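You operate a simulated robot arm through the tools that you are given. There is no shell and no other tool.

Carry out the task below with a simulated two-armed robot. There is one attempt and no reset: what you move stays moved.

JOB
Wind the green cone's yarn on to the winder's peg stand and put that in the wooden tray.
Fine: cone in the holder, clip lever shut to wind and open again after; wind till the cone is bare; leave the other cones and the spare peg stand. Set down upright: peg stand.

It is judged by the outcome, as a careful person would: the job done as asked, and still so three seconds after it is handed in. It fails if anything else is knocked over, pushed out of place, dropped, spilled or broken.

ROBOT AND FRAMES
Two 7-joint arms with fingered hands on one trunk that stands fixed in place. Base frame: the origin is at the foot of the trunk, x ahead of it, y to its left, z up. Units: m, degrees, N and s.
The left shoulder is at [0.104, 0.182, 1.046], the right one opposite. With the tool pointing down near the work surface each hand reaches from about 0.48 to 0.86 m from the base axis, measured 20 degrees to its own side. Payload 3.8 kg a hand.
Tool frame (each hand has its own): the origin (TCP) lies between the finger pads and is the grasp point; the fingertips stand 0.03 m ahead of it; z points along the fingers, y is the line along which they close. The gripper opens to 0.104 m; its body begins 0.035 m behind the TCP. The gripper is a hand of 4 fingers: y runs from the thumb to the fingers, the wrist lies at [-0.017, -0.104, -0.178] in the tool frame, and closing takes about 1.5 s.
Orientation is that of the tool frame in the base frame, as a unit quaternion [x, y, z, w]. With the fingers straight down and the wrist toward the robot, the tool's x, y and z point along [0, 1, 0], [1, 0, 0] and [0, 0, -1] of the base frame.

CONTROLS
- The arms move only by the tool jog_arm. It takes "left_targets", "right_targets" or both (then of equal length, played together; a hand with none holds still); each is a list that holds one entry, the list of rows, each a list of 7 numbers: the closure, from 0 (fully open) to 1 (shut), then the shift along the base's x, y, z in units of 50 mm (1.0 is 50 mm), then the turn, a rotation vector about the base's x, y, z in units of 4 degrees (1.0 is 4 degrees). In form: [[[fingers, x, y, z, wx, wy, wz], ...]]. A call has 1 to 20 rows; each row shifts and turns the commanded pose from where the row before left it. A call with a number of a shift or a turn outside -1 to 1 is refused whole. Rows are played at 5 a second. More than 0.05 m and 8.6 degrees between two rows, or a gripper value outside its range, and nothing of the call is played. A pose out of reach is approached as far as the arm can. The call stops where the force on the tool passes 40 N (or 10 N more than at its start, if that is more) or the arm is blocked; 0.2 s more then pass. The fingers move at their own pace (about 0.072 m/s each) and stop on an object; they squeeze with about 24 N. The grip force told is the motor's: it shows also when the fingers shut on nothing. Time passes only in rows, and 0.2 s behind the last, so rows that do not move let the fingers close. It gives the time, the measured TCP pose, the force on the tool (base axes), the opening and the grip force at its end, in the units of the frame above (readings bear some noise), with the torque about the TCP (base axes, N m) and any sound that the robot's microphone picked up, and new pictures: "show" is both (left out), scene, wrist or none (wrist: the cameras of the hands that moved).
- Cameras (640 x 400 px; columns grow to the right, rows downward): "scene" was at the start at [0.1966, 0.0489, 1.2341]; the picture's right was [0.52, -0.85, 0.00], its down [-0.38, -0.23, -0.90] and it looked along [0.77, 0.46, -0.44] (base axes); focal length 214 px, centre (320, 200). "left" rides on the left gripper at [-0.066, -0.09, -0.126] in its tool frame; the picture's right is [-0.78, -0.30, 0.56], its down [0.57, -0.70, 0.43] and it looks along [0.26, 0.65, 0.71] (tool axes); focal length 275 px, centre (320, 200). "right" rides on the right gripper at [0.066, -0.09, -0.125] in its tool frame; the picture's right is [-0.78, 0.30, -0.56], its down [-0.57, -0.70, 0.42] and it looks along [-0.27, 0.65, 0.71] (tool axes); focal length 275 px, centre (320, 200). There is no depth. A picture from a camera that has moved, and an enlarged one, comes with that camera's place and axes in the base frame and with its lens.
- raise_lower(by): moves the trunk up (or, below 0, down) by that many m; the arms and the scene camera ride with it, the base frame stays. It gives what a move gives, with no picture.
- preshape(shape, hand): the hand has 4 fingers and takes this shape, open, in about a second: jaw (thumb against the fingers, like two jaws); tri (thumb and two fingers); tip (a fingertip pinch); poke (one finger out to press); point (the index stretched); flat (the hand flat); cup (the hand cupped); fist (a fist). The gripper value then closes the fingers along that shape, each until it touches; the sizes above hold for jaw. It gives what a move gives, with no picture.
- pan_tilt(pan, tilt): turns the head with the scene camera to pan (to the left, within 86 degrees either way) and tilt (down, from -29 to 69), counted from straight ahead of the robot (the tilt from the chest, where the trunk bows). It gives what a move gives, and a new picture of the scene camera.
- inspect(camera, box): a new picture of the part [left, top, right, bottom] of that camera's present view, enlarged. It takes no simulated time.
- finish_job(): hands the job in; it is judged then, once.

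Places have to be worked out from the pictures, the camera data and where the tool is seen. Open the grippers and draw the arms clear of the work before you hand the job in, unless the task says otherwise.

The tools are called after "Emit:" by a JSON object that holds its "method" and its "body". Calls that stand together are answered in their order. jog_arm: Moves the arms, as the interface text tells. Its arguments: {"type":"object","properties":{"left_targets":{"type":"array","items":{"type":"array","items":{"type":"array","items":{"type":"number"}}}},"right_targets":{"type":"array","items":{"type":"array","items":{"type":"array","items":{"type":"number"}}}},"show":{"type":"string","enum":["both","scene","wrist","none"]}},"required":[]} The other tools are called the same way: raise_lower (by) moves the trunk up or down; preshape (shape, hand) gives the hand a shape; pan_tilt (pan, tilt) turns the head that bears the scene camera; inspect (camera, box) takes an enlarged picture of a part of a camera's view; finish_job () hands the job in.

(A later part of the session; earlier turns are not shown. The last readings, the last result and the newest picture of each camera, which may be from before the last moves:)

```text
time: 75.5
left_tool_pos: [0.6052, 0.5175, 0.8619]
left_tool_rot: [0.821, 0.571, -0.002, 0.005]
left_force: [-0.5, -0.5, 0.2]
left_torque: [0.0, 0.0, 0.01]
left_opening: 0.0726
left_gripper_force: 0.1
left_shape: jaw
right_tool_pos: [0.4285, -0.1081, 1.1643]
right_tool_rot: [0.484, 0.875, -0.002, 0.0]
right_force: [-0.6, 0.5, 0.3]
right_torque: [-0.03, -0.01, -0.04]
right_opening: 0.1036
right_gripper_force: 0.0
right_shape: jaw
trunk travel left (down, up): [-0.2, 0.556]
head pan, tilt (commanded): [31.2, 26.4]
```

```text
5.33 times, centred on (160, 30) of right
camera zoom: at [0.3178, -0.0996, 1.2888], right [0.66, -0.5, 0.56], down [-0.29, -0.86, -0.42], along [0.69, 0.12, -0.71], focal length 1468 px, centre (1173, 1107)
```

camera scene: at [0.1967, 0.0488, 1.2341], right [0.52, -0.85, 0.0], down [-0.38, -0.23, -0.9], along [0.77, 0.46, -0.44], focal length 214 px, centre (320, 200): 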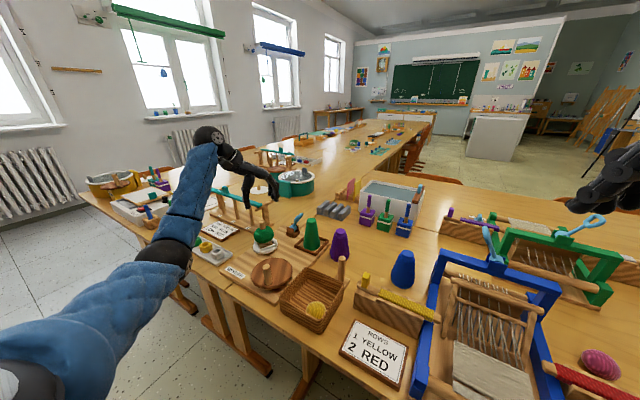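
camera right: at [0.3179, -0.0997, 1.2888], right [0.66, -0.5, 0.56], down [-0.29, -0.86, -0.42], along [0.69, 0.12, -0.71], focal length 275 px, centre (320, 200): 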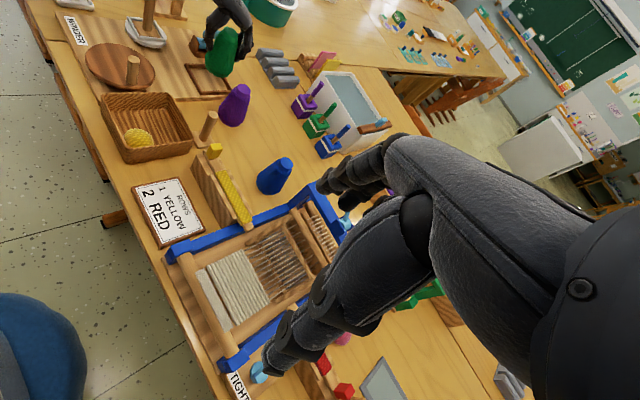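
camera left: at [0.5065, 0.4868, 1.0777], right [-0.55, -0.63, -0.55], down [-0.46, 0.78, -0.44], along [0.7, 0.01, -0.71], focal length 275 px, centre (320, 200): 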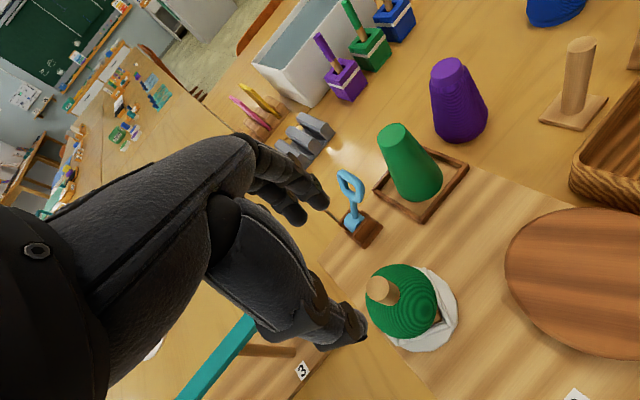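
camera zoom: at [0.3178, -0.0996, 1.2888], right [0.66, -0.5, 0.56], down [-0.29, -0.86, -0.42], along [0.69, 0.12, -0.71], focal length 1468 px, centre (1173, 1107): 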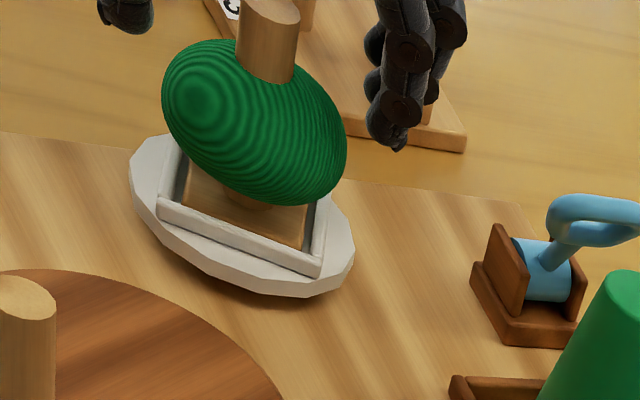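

Peg sits within 3 mm of the tool axis. I shift slightly (−2.5 mm y, +2 mm z) and close on the peg.

Emit:
{"method": "jog_arm", "body": {"left_targets": [[[0.3, 0, -0.05, 0.04, 0, 0, 0], [0.5, 0, 0, 0, 0, 0, 0], [0.7, 0, 0, 0, 0, 0, 0], [0.85, 0, 0, 0, 0, 0, 0], [1, 0, 0, 0, 0, 0, 0], [1, 0, 0, 0, 0, 0, 0], [1, 0, 0, 0, 0, 0, 0], [1, 0, 0, 0, 0, 0, 0]]], "show": "none"}}

Emit:
{"method": "inspect", "body": {"camera": "left", "box": [220, 160, 440, 360]}}

Emit:
{"method": "inspect", "body": {"camera": "scene", "box": [240, 190, 300, 250]}}

Emit:
{"method": "inspect", "body": {"camera": "right", "box": [100, 0, 220, 60]}}

```text
time: 77.3
left_tool_pos: [0.6049, 0.5142, 0.863]
left_tool_rot: [0.82, 0.572, -0.002, 0.007]
left_force: [0.3, -1.3, 1.0]
left_torque: [0.02, -0.05, 0.02]
left_opening: 0.0109
left_gripper_force: 24.0
left_shape: jaw
right_tool_pos: [0.4293, -0.108, 1.1634]
right_tool_rot: [0.484, 0.875, 0.0, -0.001]
right_force: [0.5, -0.7, 0.8]
right_torque: [0.01, 0.0, 0.0]
right_opening: 0.1036
right_gripper_force: 0.0
right_shape: jaw
trunk travel left (down, up): [-0.2, 0.556]
head pan, tilt (commanded): [31.2, 26.4]
```

```text
2.00 times, centred on (330, 260) of left
camera zoom: at [0.497, 0.4854, 0.9899], right [-0.55, -0.63, -0.55], down [-0.46, 0.77, -0.44], along [0.7, 0.01, -0.71], focal length 551 px, centre (300, 80)
```

zoom: 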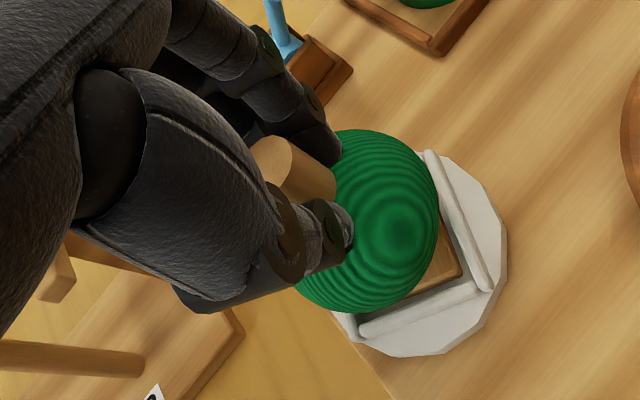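

```text
6.67 times, centred on (270, 220) of scene
camera zoom: at [0.1966, 0.0488, 1.2341], right [0.52, -0.85, 0.0], down [-0.38, -0.23, -0.9], along [0.77, 0.46, -0.44], focal length 1430 px, centre (653, 67)
```

zoom: 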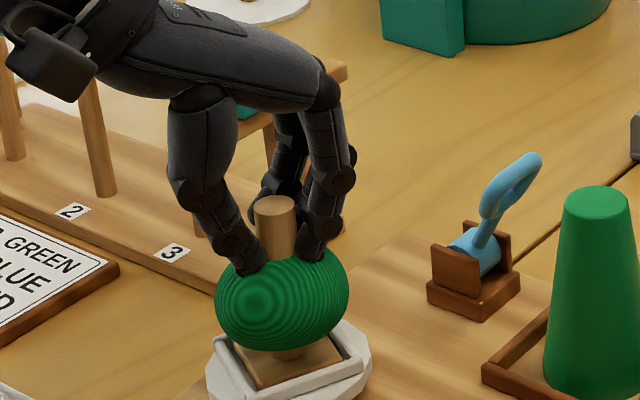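

```text
5.33 times, centred on (160, 30) of right
camera zoom: at [0.3177, -0.0996, 1.2889], right [0.66, -0.5, 0.56], down [-0.29, -0.86, -0.42], along [0.69, 0.12, -0.71], focal length 1468 px, centre (1173, 1107)
```

zoom: 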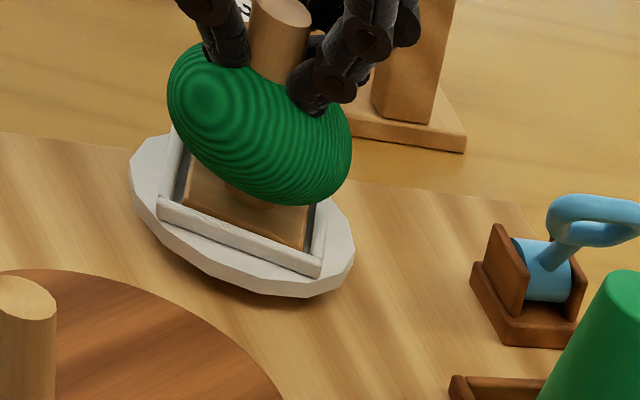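

The peg is gripped (24 N). I lift 20 mm and check the whole stand comes up upright.

Emit:
{"method": "jog_arm", "body": {"left_targets": [[[1, 0, 0, 0.15, 0, 0, 0], [1, 0, 0, 0.25, 0, 0, 0], [1, 0, 0, 0, 0, 0, 0]]], "show": "none"}}

Emit:
{"method": "inspect", "body": {"camera": "scene", "box": [240, 190, 300, 250]}}

Emit:
{"method": "inspect", "body": {"camera": "right", "box": [100, 0, 220, 60]}}

```text
time: 78.1
left_tool_pos: [0.6052, 0.5139, 0.8827]
left_tool_rot: [0.821, 0.572, -0.003, 0.007]
left_force: [-0.7, -0.5, -0.5]
left_torque: [-0.01, 0.0, -0.02]
left_opening: 0.0112
left_gripper_force: 24.1
left_shape: jaw
right_tool_pos: [0.4287, -0.1081, 1.1638]
right_tool_rot: [0.484, 0.875, -0.001, -0.001]
right_force: [0.0, 0.0, -0.1]
right_torque: [-0.03, -0.02, -0.03]
right_opening: 0.1035
right_gripper_force: 0.1
right_shape: jaw
trunk travel left (down, up): [-0.2, 0.556]
head pan, tilt (commanded): [31.2, 26.4]
```

```text
6.67 times, centred on (270, 220) of scene
camera zoom: at [0.1967, 0.0489, 1.2341], right [0.52, -0.85, 0.0], down [-0.38, -0.23, -0.9], along [0.77, 0.46, -0.45], focal length 1430 px, centre (653, 67)
```

zoom: 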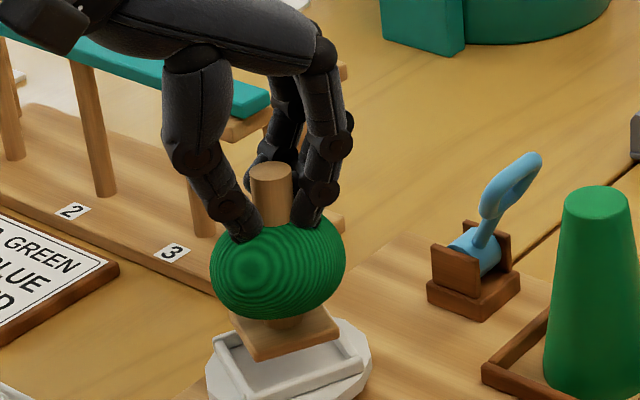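

```text
5.33 times, centred on (160, 30) of right
camera zoom: at [0.3179, -0.0995, 1.2888], right [0.66, -0.5, 0.56], down [-0.29, -0.86, -0.42], along [0.69, 0.12, -0.71], focal length 1468 px, centre (1173, 1107)
```

zoom: 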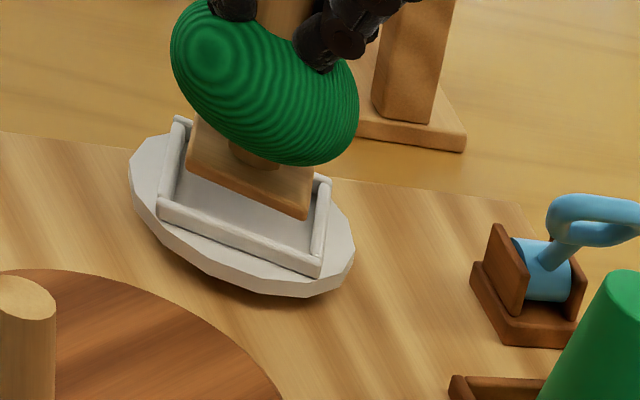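

The stand is lifted cleanly and upright. I raise it well clear and carry it over to above the tray while turning +24° to square its base.

Emit:
{"method": "jog_arm", "body": {"left_targets": [[[1, 0, 0, 0.5, 0, 0, 0], [1, 0, 0, 0.7, 0, 0, 0], [1, 0, 0, 0.7, 0, 0, 0], [1, 0, 0, 0.2, 0, 0, 0], [1, -0.15, -0.4, 0, 0, 0, 0.5], [1, -0.24, -0.75, 0, 0, 0, 1], [1, -0.24, -0.75, 0, 0, 0, 1], [1, -0.24, -0.75, 0, 0, 0, 1], [1, -0.24, -0.75, 0, 0, 0, 1], [1, -0.24, -0.75, 0, 0, 0, 1], [1, -0.23, -0.67, 0, 0, 0, 0.5], [1, 0, 0, 0, 0, 0, 0], [1, 0, 0, 0, 0, 0, 0]]]}}

Emit:
{"method": "inspect", "body": {"camera": "scene", "box": [260, 200, 360, 330]}}

Emit:
{"method": "inspect", "body": {"camera": "right", "box": [80, 40, 220, 180]}}

Emit:
{"method": "inspect", "body": {"camera": "left", "box": [220, 160, 540, 390]}}

```text
time: 80.9
left_tool_pos: [0.5245, 0.2749, 0.989]
left_tool_rot: [0.684, 0.729, -0.001, 0.007]
left_force: [-0.7, -0.4, -0.8]
left_torque: [0.01, 0.01, 0.01]
left_opening: 0.0112
left_gripper_force: 24.0
left_shape: jaw
right_tool_pos: [0.4286, -0.1088, 1.1647]
right_tool_rot: [0.484, 0.875, -0.001, 0.0]
right_force: [-0.7, -0.1, -0.8]
right_torque: [0.0, 0.0, 0.01]
right_opening: 0.1036
right_gripper_force: 0.1
right_shape: jaw
trunk travel left (down, up): [-0.2, 0.556]
head pan, tilt (commanded): [31.2, 26.4]
camera scene: at [0.1967, 0.0487, 1.2341], right [0.52, -0.85, 0.0], down [-0.38, -0.23, -0.9], along [0.77, 0.46, -0.44], focal length 214 px, centre (320, 200)
camera left: at [0.4375, 0.2044, 1.1143], right [-0.24, -0.8, -0.55], down [-0.73, 0.52, -0.44], along [0.64, 0.3, -0.71], focal length 275 px, centre (320, 200)
```

scene: 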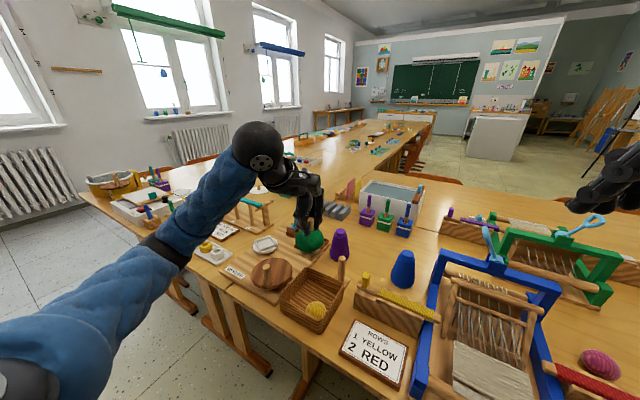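
left: 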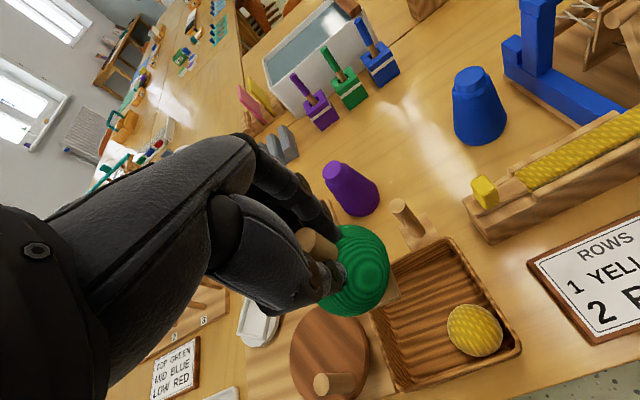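

```text
3.08 times, centred on (310, 265) of scene
camera zoom: at [0.1967, 0.0487, 1.2341], right [0.52, -0.85, 0.0], down [-0.38, -0.23, -0.9], along [0.77, 0.46, -0.44], focal length 660 px, centre (351, 0)
```

zoom: 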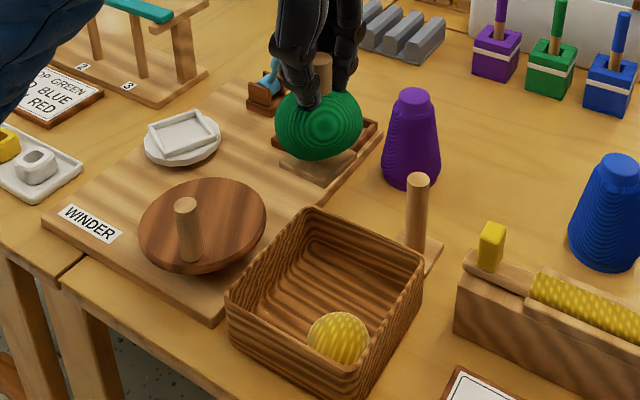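

```text
2.86 times, centred on (150, 110) of right
camera zoom: at [0.3178, -0.0997, 1.2888], right [0.66, -0.5, 0.56], down [-0.29, -0.86, -0.42], along [0.69, 0.12, -0.71], focal length 786 px, centre (806, 457)
```

zoom: 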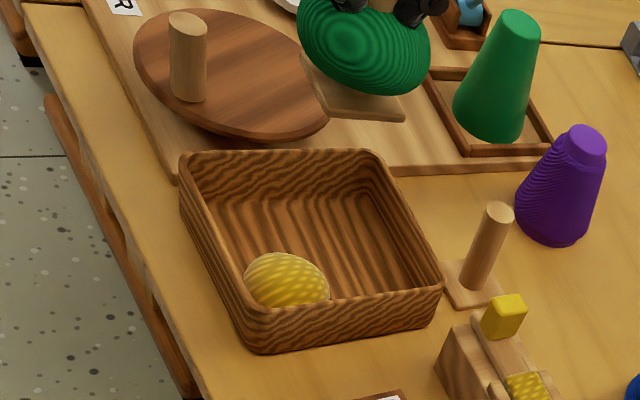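

```text
1.74 times, centred on (380, 275) of left
camera zoom: at [0.4375, 0.2044, 1.1143], right [-0.24, -0.8, -0.55], down [-0.73, 0.52, -0.44], along [0.64, 0.3, -0.71], focal length 479 px, centre (216, 70)
```

zoom: 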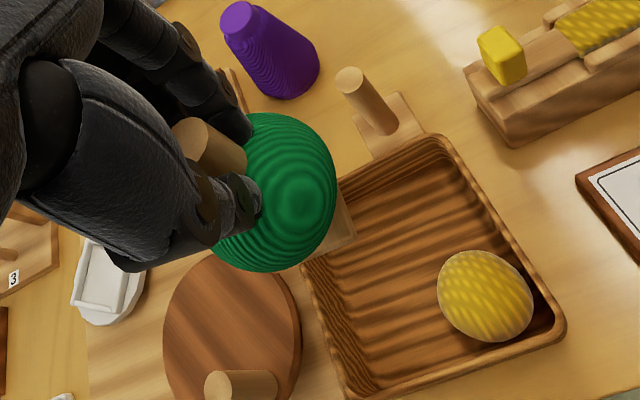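

The stand hangs upright; its base is still turned about −10°. I add +10° and lower so the base is ~20 mm above the rim, then measure against the tray.

Emit:
{"method": "jog_arm", "body": {"left_targets": [[[1, 0, 0, -0.4, 0, 0, 0.83], [1, 0, 0, -0.5, 0, 0, 0.83], [1, 0, 0, -0.5, 0, 0, 0.83], [1, 0, 0, 0, 0, 0, 0], [1, 0, 0, 0, 0, 0, 0]]], "show": "none"}}

Emit:
{"method": "inspect", "body": {"camera": "scene", "box": [285, 220, 350, 320]}}

Emit:
{"method": "inspect", "body": {"camera": "right", "box": [100, 60, 220, 170]}}

Emit:
{"method": "inspect", "body": {"camera": "left", "box": [240, 180, 500, 390]}}

```text
time: 82.1
left_tool_pos: [0.5245, 0.2727, 0.9173]
left_tool_rot: [0.617, 0.787, -0.001, 0.007]
left_force: [-0.4, -0.2, -1.0]
left_torque: [-0.01, -0.04, 0.0]
left_opening: 0.0107
left_gripper_force: 23.8
left_shape: jaw
right_tool_pos: [0.4284, -0.1082, 1.1639]
right_tool_rot: [0.484, 0.875, -0.001, 0.0]
right_force: [-0.6, 0.1, 0.5]
right_torque: [-0.04, -0.02, 0.0]
right_opening: 0.1038
right_gripper_force: 0.0
right_shape: jaw
trunk travel left (down, up): [-0.2, 0.556]
head pan, tilt (commanded): [31.2, 26.4]
```

```text
4.00 times, centred on (318, 270) of scene
camera zoom: at [0.1967, 0.0488, 1.2341], right [0.52, -0.85, 0.0], down [-0.38, -0.23, -0.9], along [0.77, 0.46, -0.45], focal length 858 px, centre (330, -80)
```

zoom: 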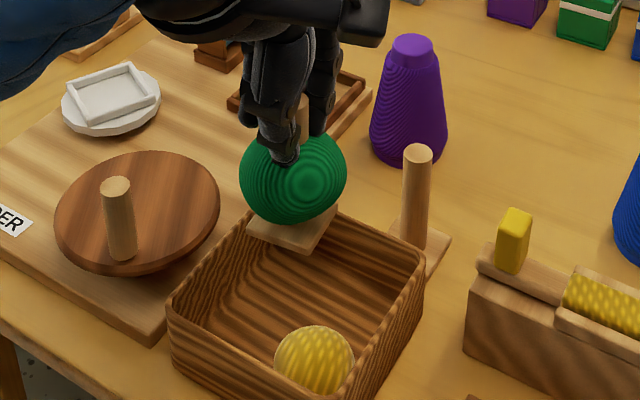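

```text
3.64 times, centred on (160, 115) of right
camera zoom: at [0.3179, -0.0996, 1.2888], right [0.66, -0.5, 0.56], down [-0.29, -0.86, -0.42], along [0.69, 0.12, -0.71], focal length 1001 px, centre (902, 509)
```

zoom: 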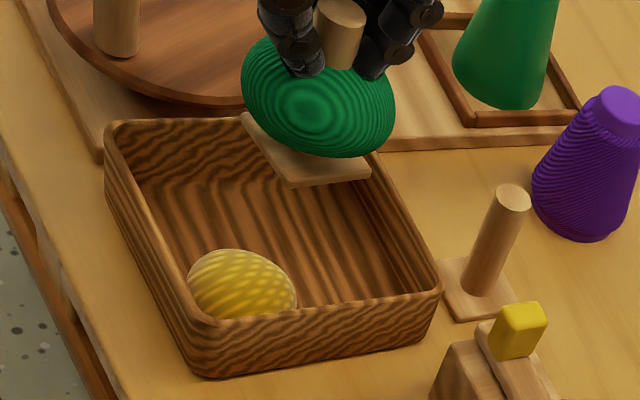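

```text
1.90 times, centred on (370, 285) of left
camera zoom: at [0.451, 0.189, 1.0436], right [-0.1, -0.83, -0.55], down [-0.81, 0.39, -0.44], along [0.57, 0.4, -0.71], focal length 524 px, centre (225, 38)
```

zoom: 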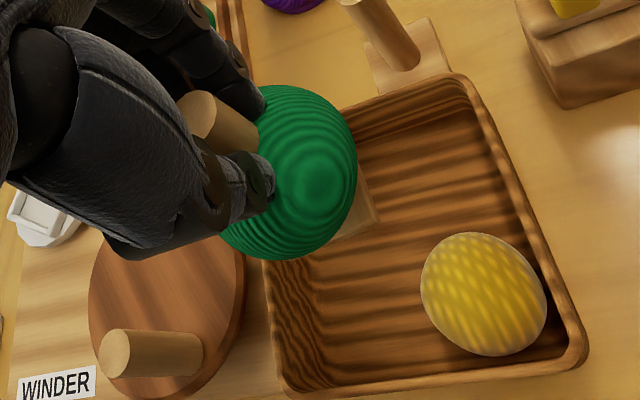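

The base is nearly squared (+5°) and the ball is close to the ideal spot between the far-left walls and the yellow ball. I make a final correction (−4 mm x, −2 mm y, −4°) and lower halfway into the tray.

Emit:
{"method": "jog_arm", "body": {"left_targets": [[[1, -0.08, -0.04, 0, 0, 0, -1], [1, 0, 0, -0.3, 0, 0, 0], [1, 0, 0, -0.3, 0, 0, 0], [1, 0, 0, 0, 0, 0, 0], [1, 0, 0, 0, 0, 0, 0]]], "show": "none"}}

Emit:
{"method": "inspect", "body": {"camera": "scene", "box": [285, 230, 345, 310]}}

Emit:
{"method": "inspect", "body": {"camera": "right", "box": [100, 70, 210, 170]}}

Emit:
{"method": "inspect", "body": {"camera": "left", "box": [240, 180, 500, 390]}}

```text
time: 83.3
left_tool_pos: [0.5219, 0.272, 0.8875]
left_tool_rot: [0.645, 0.764, -0.001, 0.007]
left_force: [1.3, -0.1, -0.6]
left_torque: [-0.02, -0.02, -0.02]
left_opening: 0.011
left_gripper_force: 24.5
left_shape: jaw
right_tool_pos: [0.4279, -0.1082, 1.1634]
right_tool_rot: [0.484, 0.875, -0.001, 0.0]
right_force: [-0.8, -0.2, -0.2]
right_torque: [0.02, 0.03, 0.0]
right_opening: 0.1037
right_gripper_force: 0.0
right_shape: jaw
trunk travel left (down, up): [-0.2, 0.556]
head pan, tilt (commanded): [31.2, 26.4]
```

```text
5.00 times, centred on (315, 270) of scene
camera zoom: at [0.1967, 0.0488, 1.2341], right [0.52, -0.85, 0.0], down [-0.38, -0.23, -0.9], along [0.77, 0.46, -0.44], focal length 1072 px, centre (345, -150)
```

zoom: 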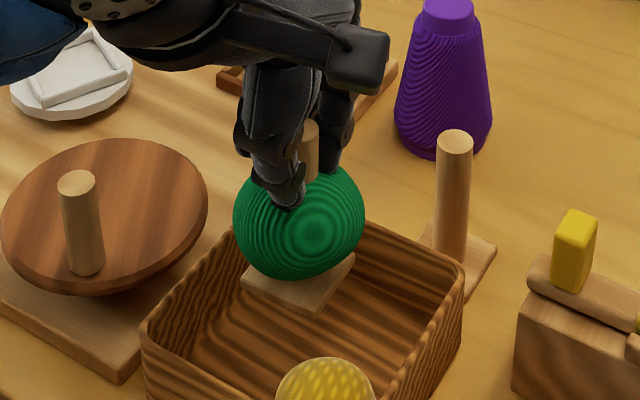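

```text
4.00 times, centred on (155, 120) of right
camera zoom: at [0.3178, -0.0996, 1.2888], right [0.66, -0.5, 0.56], down [-0.29, -0.86, -0.42], along [0.69, 0.12, -0.71], focal length 1101 px, centre (980, 520)
```

zoom: 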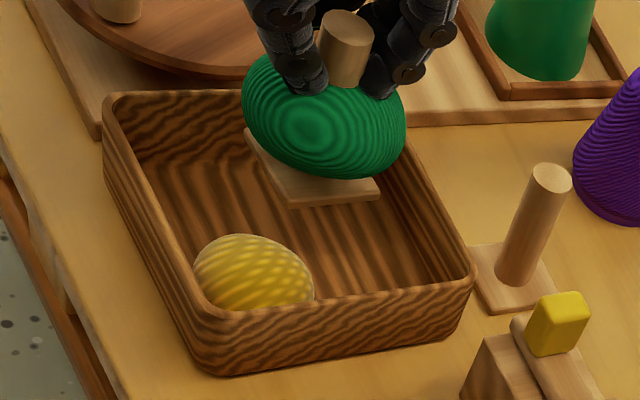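

```text
1.90 times, centred on (370, 285) of left
camera zoom: at [0.4425, 0.193, 1.0141], right [-0.16, -0.82, -0.55], down [-0.78, 0.44, -0.44], along [0.6, 0.36, -0.71], focal length 524 px, centre (225, 38)
```

zoom: 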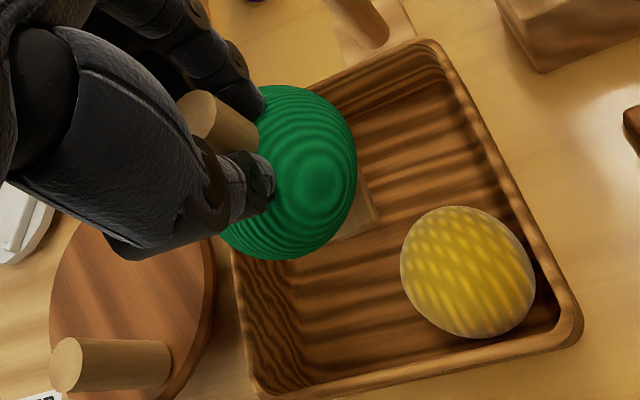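

The base is inside the rim with room around. Before the last 35 mm I take sharper zooms to confirm clearances to the walls and yellow ball.

Emit:
{"method": "inspect", "body": {"camera": "right", "box": [120, 75, 200, 125]}}

Emit:
{"method": "inspect", "body": {"camera": "right", "box": [120, 110, 200, 160]}}

Emit:
{"method": "inspect", "body": {"camera": "scene", "box": [290, 255, 350, 300]}}

```text
8.00 times, centred on (160, 100) of right
camera zoom: at [0.3178, -0.0996, 1.2888], right [0.66, -0.5, 0.56], down [-0.29, -0.86, -0.42], along [0.69, 0.12, -0.71], focal length 2202 px, centre (1600, 1000)
```

zoom: 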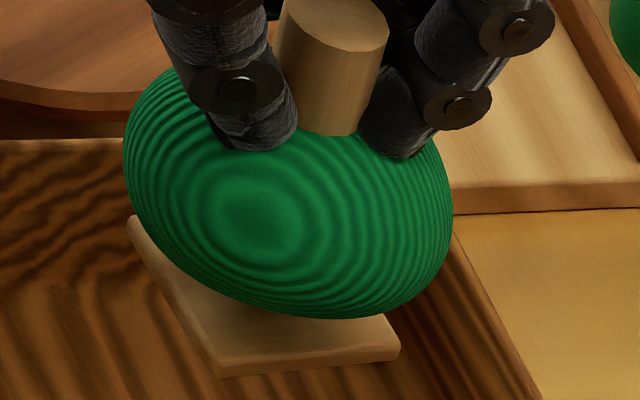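

```text
8.00 times, centred on (160, 135) of right
camera zoom: at [0.3178, -0.0996, 1.2888], right [0.66, -0.5, 0.56], down [-0.29, -0.86, -0.42], along [0.69, 0.12, -0.71], focal length 2202 px, centre (1600, 720)
```

zoom: 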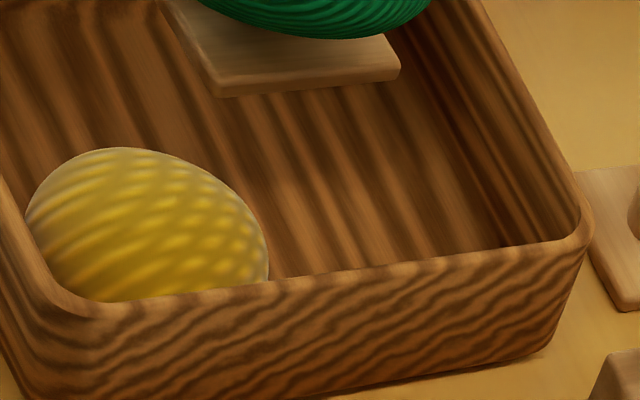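

```text
8.89 times, centred on (320, 278) of scene
camera zoom: at [0.1967, 0.0488, 1.2341], right [0.52, -0.85, 0.0], down [-0.38, -0.23, -0.9], along [0.77, 0.46, -0.44], focal length 1906 px, centre (320, -489)
```

zoom: 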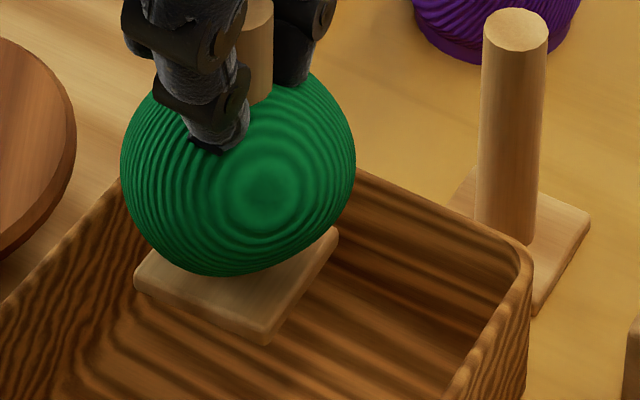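

Averaged over the three cameras there are ~4–5 mm of clearance to both walls and ~5 mm or more to the yellow ball. I lower 28 mm further.

Emit:
{"method": "jog_arm", "body": {"left_targets": [[[1, 0, 0, -0.2, 0, 0, 0], [1, 0, 0, -0.2, 0, 0, 0], [1, 0, 0, -0.16, 0, 0, 0], [1, 0, 0, 0, 0, 0, 0]]], "show": "none"}}

Emit:
{"method": "inspect", "body": {"camera": "scene", "box": [285, 240, 345, 300]}}

Emit:
{"method": "inspect", "body": {"camera": "right", "box": [110, 75, 200, 165]}}

Emit:
{"method": "inspect", "body": {"camera": "left", "box": [240, 180, 500, 390]}}

```text
time: 84.3
left_tool_pos: [0.5222, 0.27, 0.86]
left_tool_rot: [0.645, 0.764, -0.001, 0.007]
left_force: [-0.2, 0.7, -0.5]
left_torque: [0.02, -0.02, 0.01]
left_opening: 0.0111
left_gripper_force: 23.7
left_shape: jaw
right_tool_pos: [0.4293, -0.1081, 1.1628]
right_tool_rot: [0.484, 0.875, -0.001, 0.0]
right_force: [0.0, 0.0, 0.1]
right_torque: [0.01, 0.01, 0.0]
right_opening: 0.104
right_gripper_force: 0.0
right_shape: jaw
trunk travel left (down, up): [-0.2, 0.556]
head pan, tilt (commanded): [31.2, 26.4]
```

```text
6.67 times, centred on (315, 270) of scene
camera zoom: at [0.1967, 0.0488, 1.2341], right [0.52, -0.85, 0.0], down [-0.38, -0.23, -0.9], along [0.77, 0.46, -0.44], focal length 1430 px, centre (353, -267)
```

zoom: 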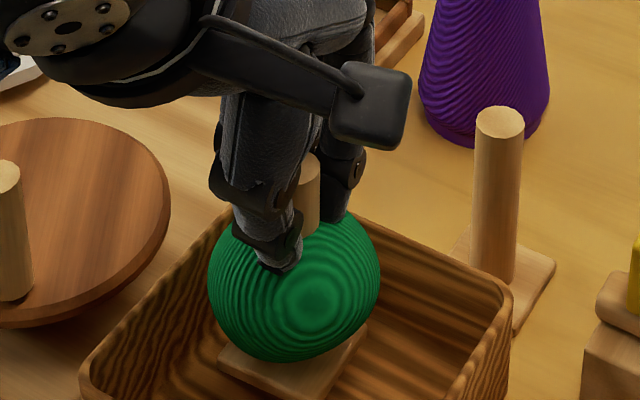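

```text
4.44 times, centred on (155, 120) of right
camera zoom: at [0.3178, -0.0996, 1.2888], right [0.66, -0.5, 0.56], down [-0.29, -0.86, -0.42], along [0.69, 0.12, -0.71], focal length 1224 px, centre (1053, 556)
```

zoom: 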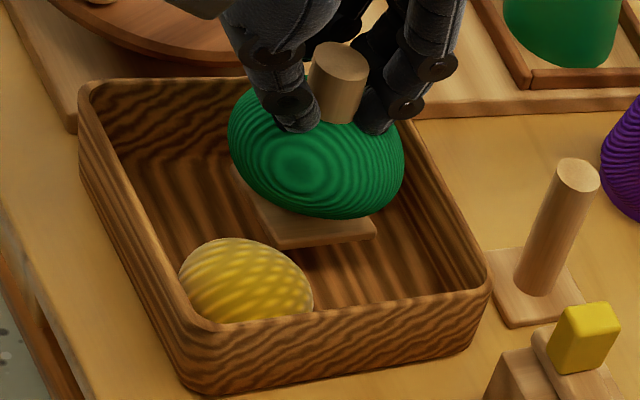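

```text
1.90 times, centred on (370, 285) of left
camera zoom: at [0.4423, 0.1926, 0.986], right [-0.16, -0.82, -0.55], down [-0.78, 0.44, -0.44], along [0.6, 0.36, -0.71], focal length 524 px, centre (225, 38)
```

zoom: 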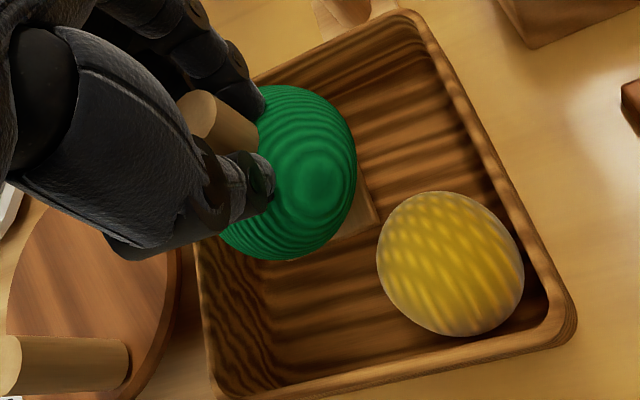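

Clear on all sides. I continue in 2–3 mm steps until the base touches the tray floor.

Emit:
{"method": "jog_arm", "body": {"left_targets": [[[1, 0, 0, -0.06, 0, 0, 0], [1, 0, 0, -0.05, 0, 0, 0], [1, 0, 0, 0, 0, 0, 0]]], "show": "none"}}

Emit:
{"method": "inspect", "body": {"camera": "right", "box": [110, 75, 200, 165]}}

```text
time: 85.1
left_tool_pos: [0.5217, 0.2713, 0.8546]
left_tool_rot: [0.645, 0.764, 0.0, 0.006]
left_force: [0.0, -0.1, -0.4]
left_torque: [0.02, 0.01, 0.0]
left_opening: 0.0111
left_gripper_force: 23.9
left_shape: jaw
right_tool_pos: [0.4294, -0.1082, 1.1647]
right_tool_rot: [0.484, 0.875, -0.001, 0.0]
right_force: [0.7, -1.0, -0.7]
right_torque: [0.03, -0.01, 0.03]
right_opening: 0.1037
right_gripper_force: 0.0
right_shape: jaw
trunk travel left (down, up): [-0.2, 0.556]
head pan, tilt (commanded): [31.2, 26.4]
```

```text
4.44 times, centred on (155, 120) of right
camera zoom: at [0.3178, -0.0996, 1.2888], right [0.66, -0.5, 0.56], down [-0.29, -0.86, -0.42], along [0.69, 0.12, -0.71], focal length 1224 px, centre (1053, 556)
```

zoom: 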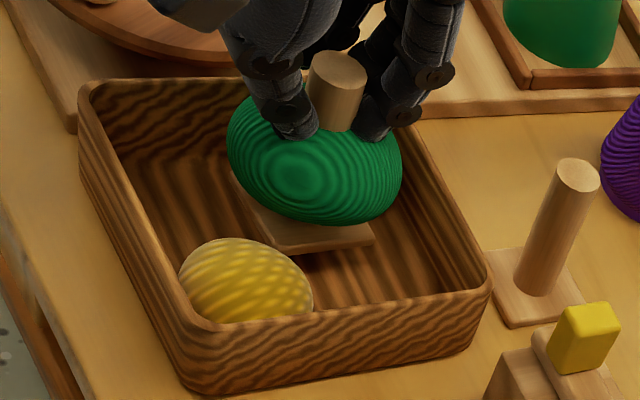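

No contact yet (force still ≈ −0.4 N). I go down further in small steps.

Emit:
{"method": "jog_arm", "body": {"left_targets": [[[1, 0, 0, -0.05, 0, 0, 0], [1, 0, 0, -0.04, 0, 0, 0], [1, 0, 0, 0, 0, 0, 0]]], "show": "none"}}

Emit:
{"method": "inspect", "body": {"camera": "scene", "box": [285, 240, 345, 300]}}

```text
time: 85.9
left_tool_pos: [0.5225, 0.2713, 0.8501]
left_tool_rot: [0.645, 0.764, 0.0, 0.007]
left_force: [-0.5, -0.4, 0.8]
left_torque: [0.01, -0.03, -0.02]
left_opening: 0.0114
left_gripper_force: 23.8
left_shape: jaw
right_tool_pos: [0.4291, -0.1082, 1.1641]
right_tool_rot: [0.485, 0.875, 0.0, 0.0]
right_force: [-1.4, 0.3, 0.4]
right_torque: [0.01, 0.01, 0.0]
right_opening: 0.1038
right_gripper_force: 0.2
right_shape: jaw
trunk travel left (down, up): [-0.2, 0.556]
head pan, tilt (commanded): [31.2, 26.4]
```

```text
6.67 times, centred on (315, 270) of scene
camera zoom: at [0.1967, 0.0488, 1.2341], right [0.52, -0.85, 0.0], down [-0.38, -0.23, -0.9], along [0.77, 0.46, -0.44], focal length 1430 px, centre (353, -267)
```

zoom: 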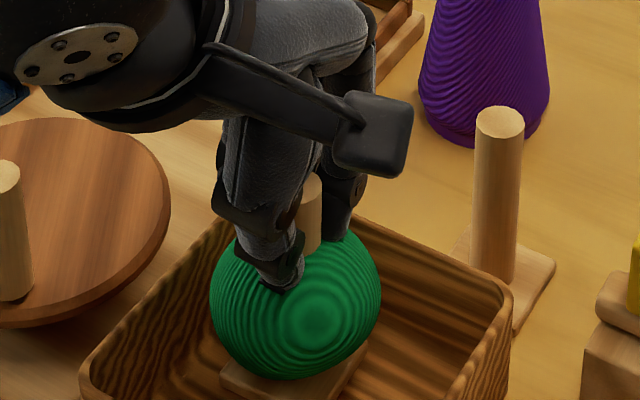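

Force barely changes (+0.8 N); another 4 mm in fine steps.

Emit:
{"method": "jog_arm", "body": {"left_targets": [[[1, 0, 0, -0.04, 0, 0, 0], [1, 0, 0, -0.04, 0, 0, 0], [1, 0, 0, 0, 0, 0, 0]]], "show": "none"}}

Emit:
{"method": "inspect", "body": {"camera": "right", "box": [110, 75, 200, 165]}}

```text
time: 86.7
left_tool_pos: [0.5215, 0.2701, 0.8466]
left_tool_rot: [0.644, 0.765, -0.001, 0.006]
left_force: [0.7, -0.1, -0.7]
left_torque: [-0.02, 0.0, 0.03]
left_opening: 0.0113
left_gripper_force: 24.4
left_shape: jaw
right_tool_pos: [0.4285, -0.108, 1.1639]
right_tool_rot: [0.484, 0.875, -0.001, -0.001]
right_force: [0.0, -0.4, -0.4]
right_torque: [-0.03, 0.04, 0.02]
right_opening: 0.1038
right_gripper_force: 0.0
right_shape: jaw
trunk travel left (down, up): [-0.2, 0.556]
head pan, tilt (commanded): [31.2, 26.4]
```

```text
4.44 times, centred on (155, 120) of right
camera zoom: at [0.3178, -0.0996, 1.2888], right [0.66, -0.5, 0.56], down [-0.29, -0.86, -0.42], along [0.69, 0.12, -0.71], focal length 1224 px, centre (1053, 556)
```

zoom: 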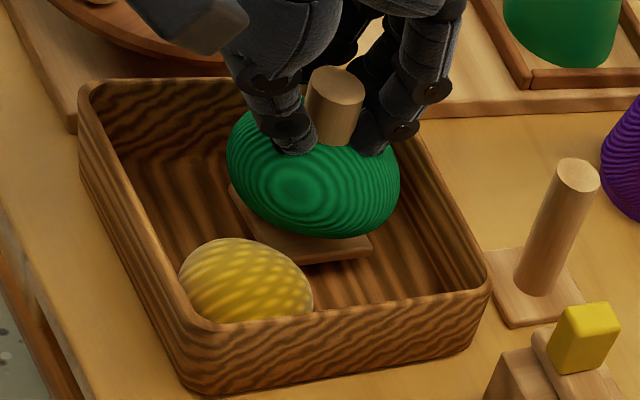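

Still free. I keep going in small steps, watching for contact.

Emit:
{"method": "jog_arm", "body": {"left_targets": [[[1, 0, 0, -0.04, 0, 0, 0], [1, 0, 0, -0.04, 0, 0, 0], [1, 0, 0, 0, 0, 0, 0]]], "show": "none"}}

Emit:
{"method": "inspect", "body": {"camera": "right", "box": [110, 75, 200, 165]}}

```text
time: 87.5
left_tool_pos: [0.521, 0.271, 0.8433]
left_tool_rot: [0.644, 0.765, -0.002, 0.007]
left_force: [-0.2, -0.3, -0.4]
left_torque: [-0.03, 0.03, 0.01]
left_opening: 0.0111
left_gripper_force: 23.8
left_shape: jaw
right_tool_pos: [0.4298, -0.1087, 1.1643]
right_tool_rot: [0.484, 0.875, -0.001, 0.0]
right_force: [0.3, -0.1, 0.1]
right_torque: [0.02, -0.04, 0.03]
right_opening: 0.1038
right_gripper_force: 0.0
right_shape: jaw
trunk travel left (down, up): [-0.2, 0.556]
head pan, tilt (commanded): [31.2, 26.4]
```

```text
4.44 times, centred on (155, 120) of right
camera zoom: at [0.3178, -0.0996, 1.2888], right [0.66, -0.5, 0.56], down [-0.29, -0.86, -0.42], along [0.69, 0.12, -0.71], focal length 1224 px, centre (1053, 556)
```

zoom: 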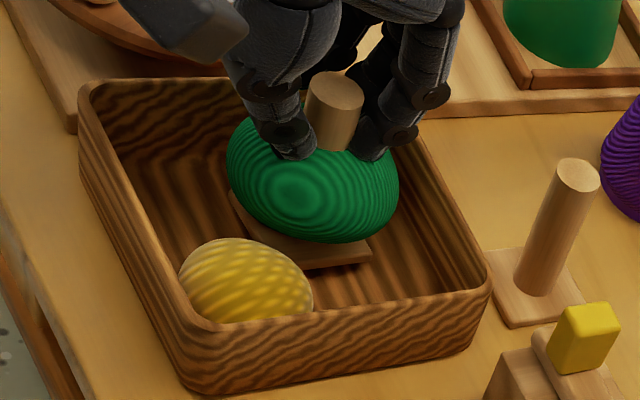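

Not yet on the floor; gap still shrinking. Another few millimetres.

Emit:
{"method": "jog_arm", "body": {"left_targets": [[[1, 0, 0, -0.04, 0, 0, 0], [1, 0, 0, -0.03, 0, 0, 0], [1, 0, 0, 0, 0, 0, 0]]], "show": "none"}}

Emit:
{"method": "inspect", "body": {"camera": "right", "box": [110, 75, 200, 165]}}

Emit:
{"method": "inspect", "body": {"camera": "left", "box": [240, 180, 500, 390]}}

```text
time: 88.3
left_tool_pos: [0.5222, 0.2714, 0.8388]
left_tool_rot: [0.645, 0.764, -0.001, 0.006]
left_force: [0.8, 0.5, -0.4]
left_torque: [0.04, -0.01, 0.0]
left_opening: 0.0112
left_gripper_force: 24.3
left_shape: jaw
right_tool_pos: [0.4286, -0.1075, 1.164]
right_tool_rot: [0.484, 0.875, 0.0, 0.0]
right_force: [0.3, -0.5, 0.4]
right_torque: [0.01, 0.0, -0.01]
right_opening: 0.1039
right_gripper_force: 0.1
right_shape: jaw
trunk travel left (down, up): [-0.2, 0.556]
head pan, tilt (commanded): [31.2, 26.4]
```

```text
4.44 times, centred on (155, 120) of right
camera zoom: at [0.3178, -0.0996, 1.2888], right [0.66, -0.5, 0.56], down [-0.29, -0.86, -0.42], along [0.69, 0.12, -0.71], focal length 1224 px, centre (1053, 556)
```

zoom: 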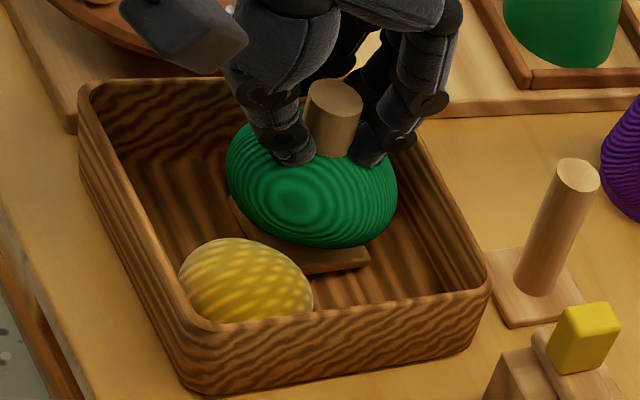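

```text
1.90 times, centred on (370, 285) of left
camera zoom: at [0.443, 0.1924, 0.9649], right [-0.16, -0.82, -0.55], down [-0.78, 0.44, -0.44], along [0.6, 0.36, -0.71], focal length 524 px, centre (225, 38)
```

zoom: 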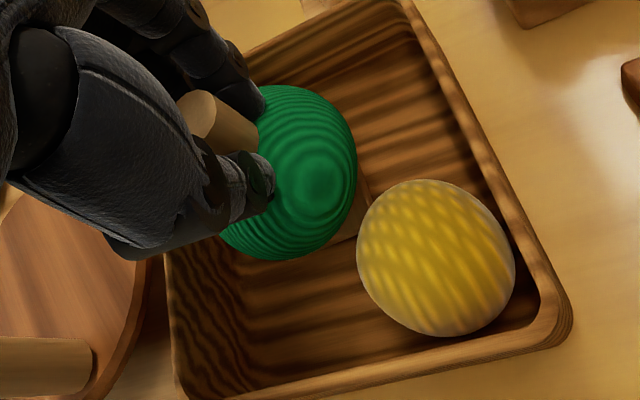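

Nearly down (base estimated ~0.74). I continue with 2 mm steps.

Emit:
{"method": "jog_arm", "body": {"left_targets": [[[1, 0, 0, -0.04, 0, 0, 0], [1, 0, 0, 0, 0, 0, 0]]], "show": "none"}}

Emit:
{"method": "inspect", "body": {"camera": "right", "box": [110, 75, 200, 165]}}

Emit:
{"method": "inspect", "body": {"camera": "scene", "box": [285, 250, 345, 310]}}

```text
time: 88.9
left_tool_pos: [0.5226, 0.271, 0.8371]
left_tool_rot: [0.645, 0.764, 0.0, 0.006]
left_force: [-0.3, -0.2, -1.6]
left_torque: [0.02, -0.03, -0.02]
left_opening: 0.0112
left_gripper_force: 24.3
left_shape: jaw
right_tool_pos: [0.4296, -0.1095, 1.1653]
right_tool_rot: [0.484, 0.875, -0.001, -0.001]
right_force: [1.1, -0.4, 0.2]
right_torque: [0.01, 0.02, -0.02]
right_opening: 0.1035
right_gripper_force: 0.1
right_shape: jaw
trunk travel left (down, up): [-0.2, 0.556]
head pan, tilt (commanded): [31.2, 26.4]
```

```text
4.44 times, centred on (155, 120) of right
camera zoom: at [0.3178, -0.0996, 1.2888], right [0.66, -0.5, 0.56], down [-0.29, -0.86, -0.42], along [0.69, 0.12, -0.71], focal length 1224 px, centre (1053, 556)
```

zoom: 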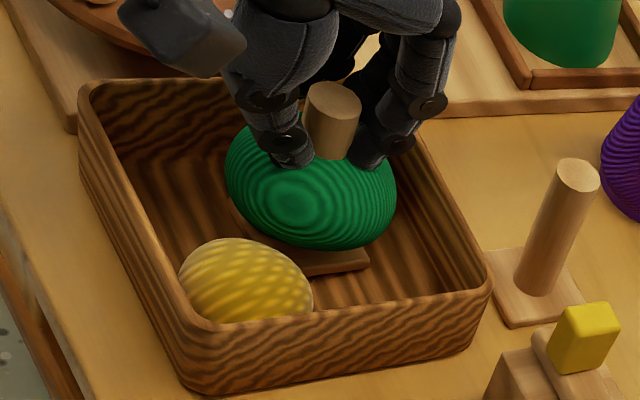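

```text
6.67 times, centred on (315, 280) of scene
camera zoom: at [0.1967, 0.0488, 1.2341], right [0.52, -0.85, 0.0], down [-0.38, -0.23, -0.9], along [0.77, 0.46, -0.44], focal length 1430 px, centre (353, -333)
```

zoom: 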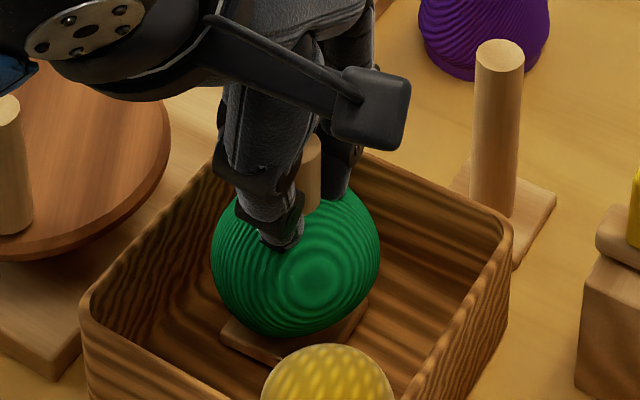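

The base bottom now computes to ≈0.739, so contact is imminent. One more 2 mm step at a time.

Emit:
{"method": "jog_arm", "body": {"left_targets": [[[1, 0, 0, -0.04, 0, 0, 0], [1, 0, 0, 0, 0, 0, 0]]], "show": "none"}}

Emit:
{"method": "inspect", "body": {"camera": "right", "box": [120, 80, 190, 140]}}

```text
time: 89.5
left_tool_pos: [0.5224, 0.2716, 0.8363]
left_tool_rot: [0.644, 0.765, -0.001, 0.007]
left_force: [-0.6, 0.8, 0.5]
left_torque: [-0.03, -0.04, 0.02]
left_opening: 0.0111
left_gripper_force: 24.2
left_shape: jaw
right_tool_pos: [0.4282, -0.1083, 1.1638]
right_tool_rot: [0.484, 0.875, -0.001, -0.001]
right_force: [0.1, 0.2, -0.1]
right_torque: [0.0, 0.04, 0.02]
right_opening: 0.1037
right_gripper_force: 0.1
right_shape: jaw
trunk travel left (down, up): [-0.2, 0.556]
head pan, tilt (commanded): [31.2, 26.4]
```

```text
6.67 times, centred on (155, 110) of right
camera zoom: at [0.3177, -0.0997, 1.2889], right [0.66, -0.5, 0.56], down [-0.29, -0.86, -0.42], along [0.69, 0.12, -0.71], focal length 1835 px, centre (1420, 800)
```

zoom: 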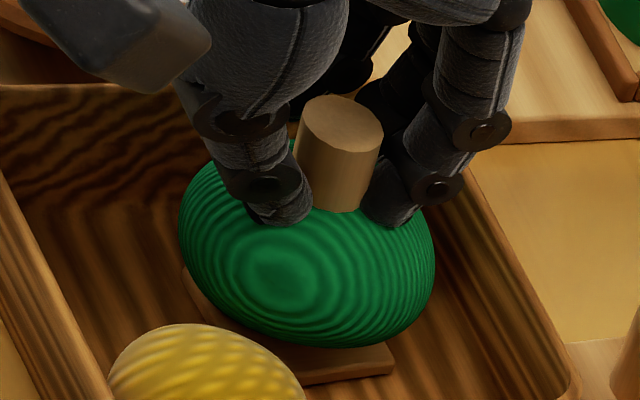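

Slight force change (+0.5 N). One more 2 mm step.

Emit:
{"method": "jog_arm", "body": {"left_targets": [[[1, 0, 0, -0.04, 0, 0, 0], [1, 0, 0, 0, 0, 0, 0]]], "show": "none"}}

Emit:
{"method": "inspect", "body": {"camera": "right", "box": [120, 80, 190, 140]}}

```text
time: 90.1
left_tool_pos: [0.5228, 0.2701, 0.8353]
left_tool_rot: [0.645, 0.764, -0.001, 0.008]
left_force: [-2.0, 0.9, 7.0]
left_torque: [0.0, 0.03, 0.03]
left_opening: 0.0112
left_gripper_force: 23.4
left_shape: jaw
right_tool_pos: [0.4277, -0.1096, 1.164]
right_tool_rot: [0.485, 0.875, 0.0, -0.001]
right_force: [-0.4, -0.4, 0.4]
right_torque: [-0.01, -0.04, 0.0]
right_opening: 0.1037
right_gripper_force: 0.0
right_shape: jaw
trunk travel left (down, up): [-0.2, 0.556]
head pan, tilt (commanded): [31.2, 26.4]
```

```text
6.67 times, centred on (155, 110) of right
camera zoom: at [0.3169, -0.1, 1.2891], right [0.66, -0.5, 0.56], down [-0.29, -0.86, -0.42], along [0.69, 0.12, -0.71], focal length 1835 px, centre (1420, 800)
```

zoom: 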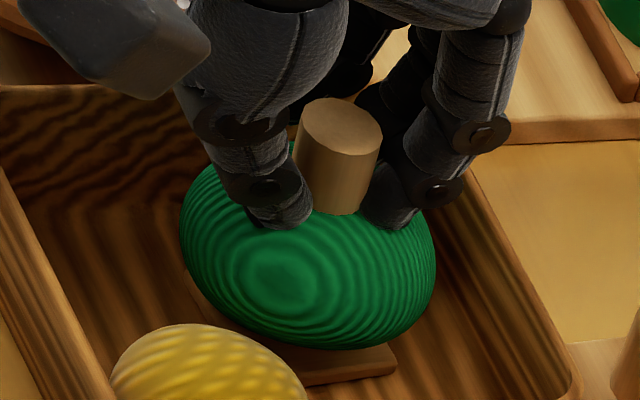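

Contact (≈8 N): the base is on the tray floor. I open just enough to free the peg (to ~30 mm), keeping the fingers above the rim, and lift slightly.

Emit:
{"method": "jog_arm", "body": {"left_targets": [[[0.85, 0, 0, 0.01, 0, 0, 0], [0.78, 0, 0, 0, 0, 0, 0], [0.7, 0, 0, 0, 0, 0, 0], [0.7, 0, 0, 0, 0, 0, 0], [0.7, 0, 0, 0, 0, 0, 0]]], "show": "none"}}

Emit:
{"method": "inspect", "body": {"camera": "right", "box": [110, 70, 200, 160]}}

Emit:
{"method": "inspect", "body": {"camera": "scene", "box": [285, 250, 345, 310]}}

```text
time: 91.3
left_tool_pos: [0.5227, 0.2707, 0.8338]
left_tool_rot: [0.645, 0.764, -0.001, 0.006]
left_force: [-0.4, 0.1, -0.3]
left_torque: [0.01, 0.02, 0.0]
left_opening: 0.0308
left_gripper_force: 0.1
left_shape: jaw
right_tool_pos: [0.4289, -0.1082, 1.1635]
right_tool_rot: [0.484, 0.875, -0.001, 0.0]
right_force: [0.8, -0.6, -0.1]
right_torque: [0.0, -0.01, -0.02]
right_opening: 0.1039
right_gripper_force: 0.1
right_shape: jaw
trunk travel left (down, up): [-0.2, 0.556]
head pan, tilt (commanded): [31.2, 26.4]
```

```text
4.44 times, centred on (155, 115) of right
camera zoom: at [0.3178, -0.0996, 1.2888], right [0.66, -0.5, 0.56], down [-0.29, -0.86, -0.42], along [0.69, 0.12, -0.71], focal length 1224 px, centre (1053, 578)
```

zoom: 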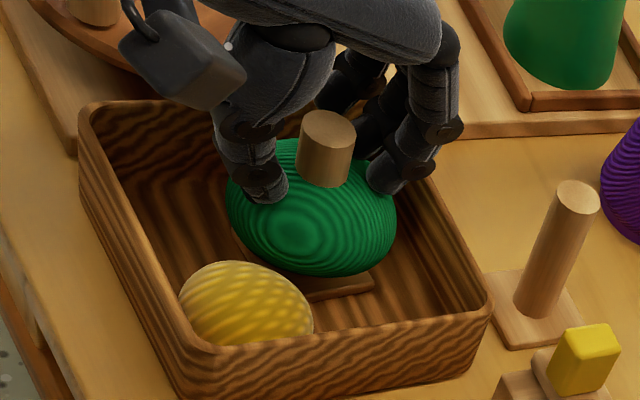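

```text
6.67 times, centred on (315, 280) of scene
camera zoom: at [0.1967, 0.0488, 1.2341], right [0.52, -0.85, 0.0], down [-0.38, -0.23, -0.9], along [0.77, 0.46, -0.44], focal length 1430 px, centre (353, -333)
```

zoom: 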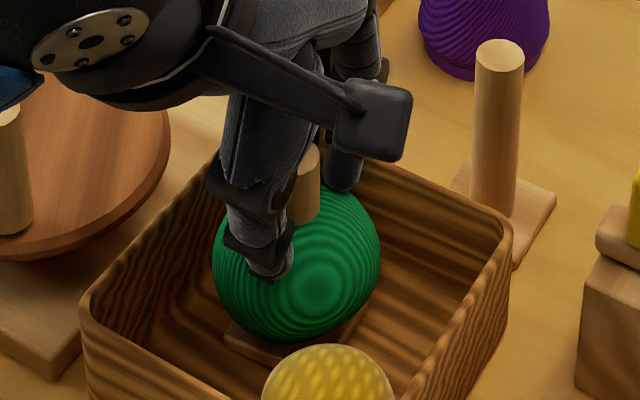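

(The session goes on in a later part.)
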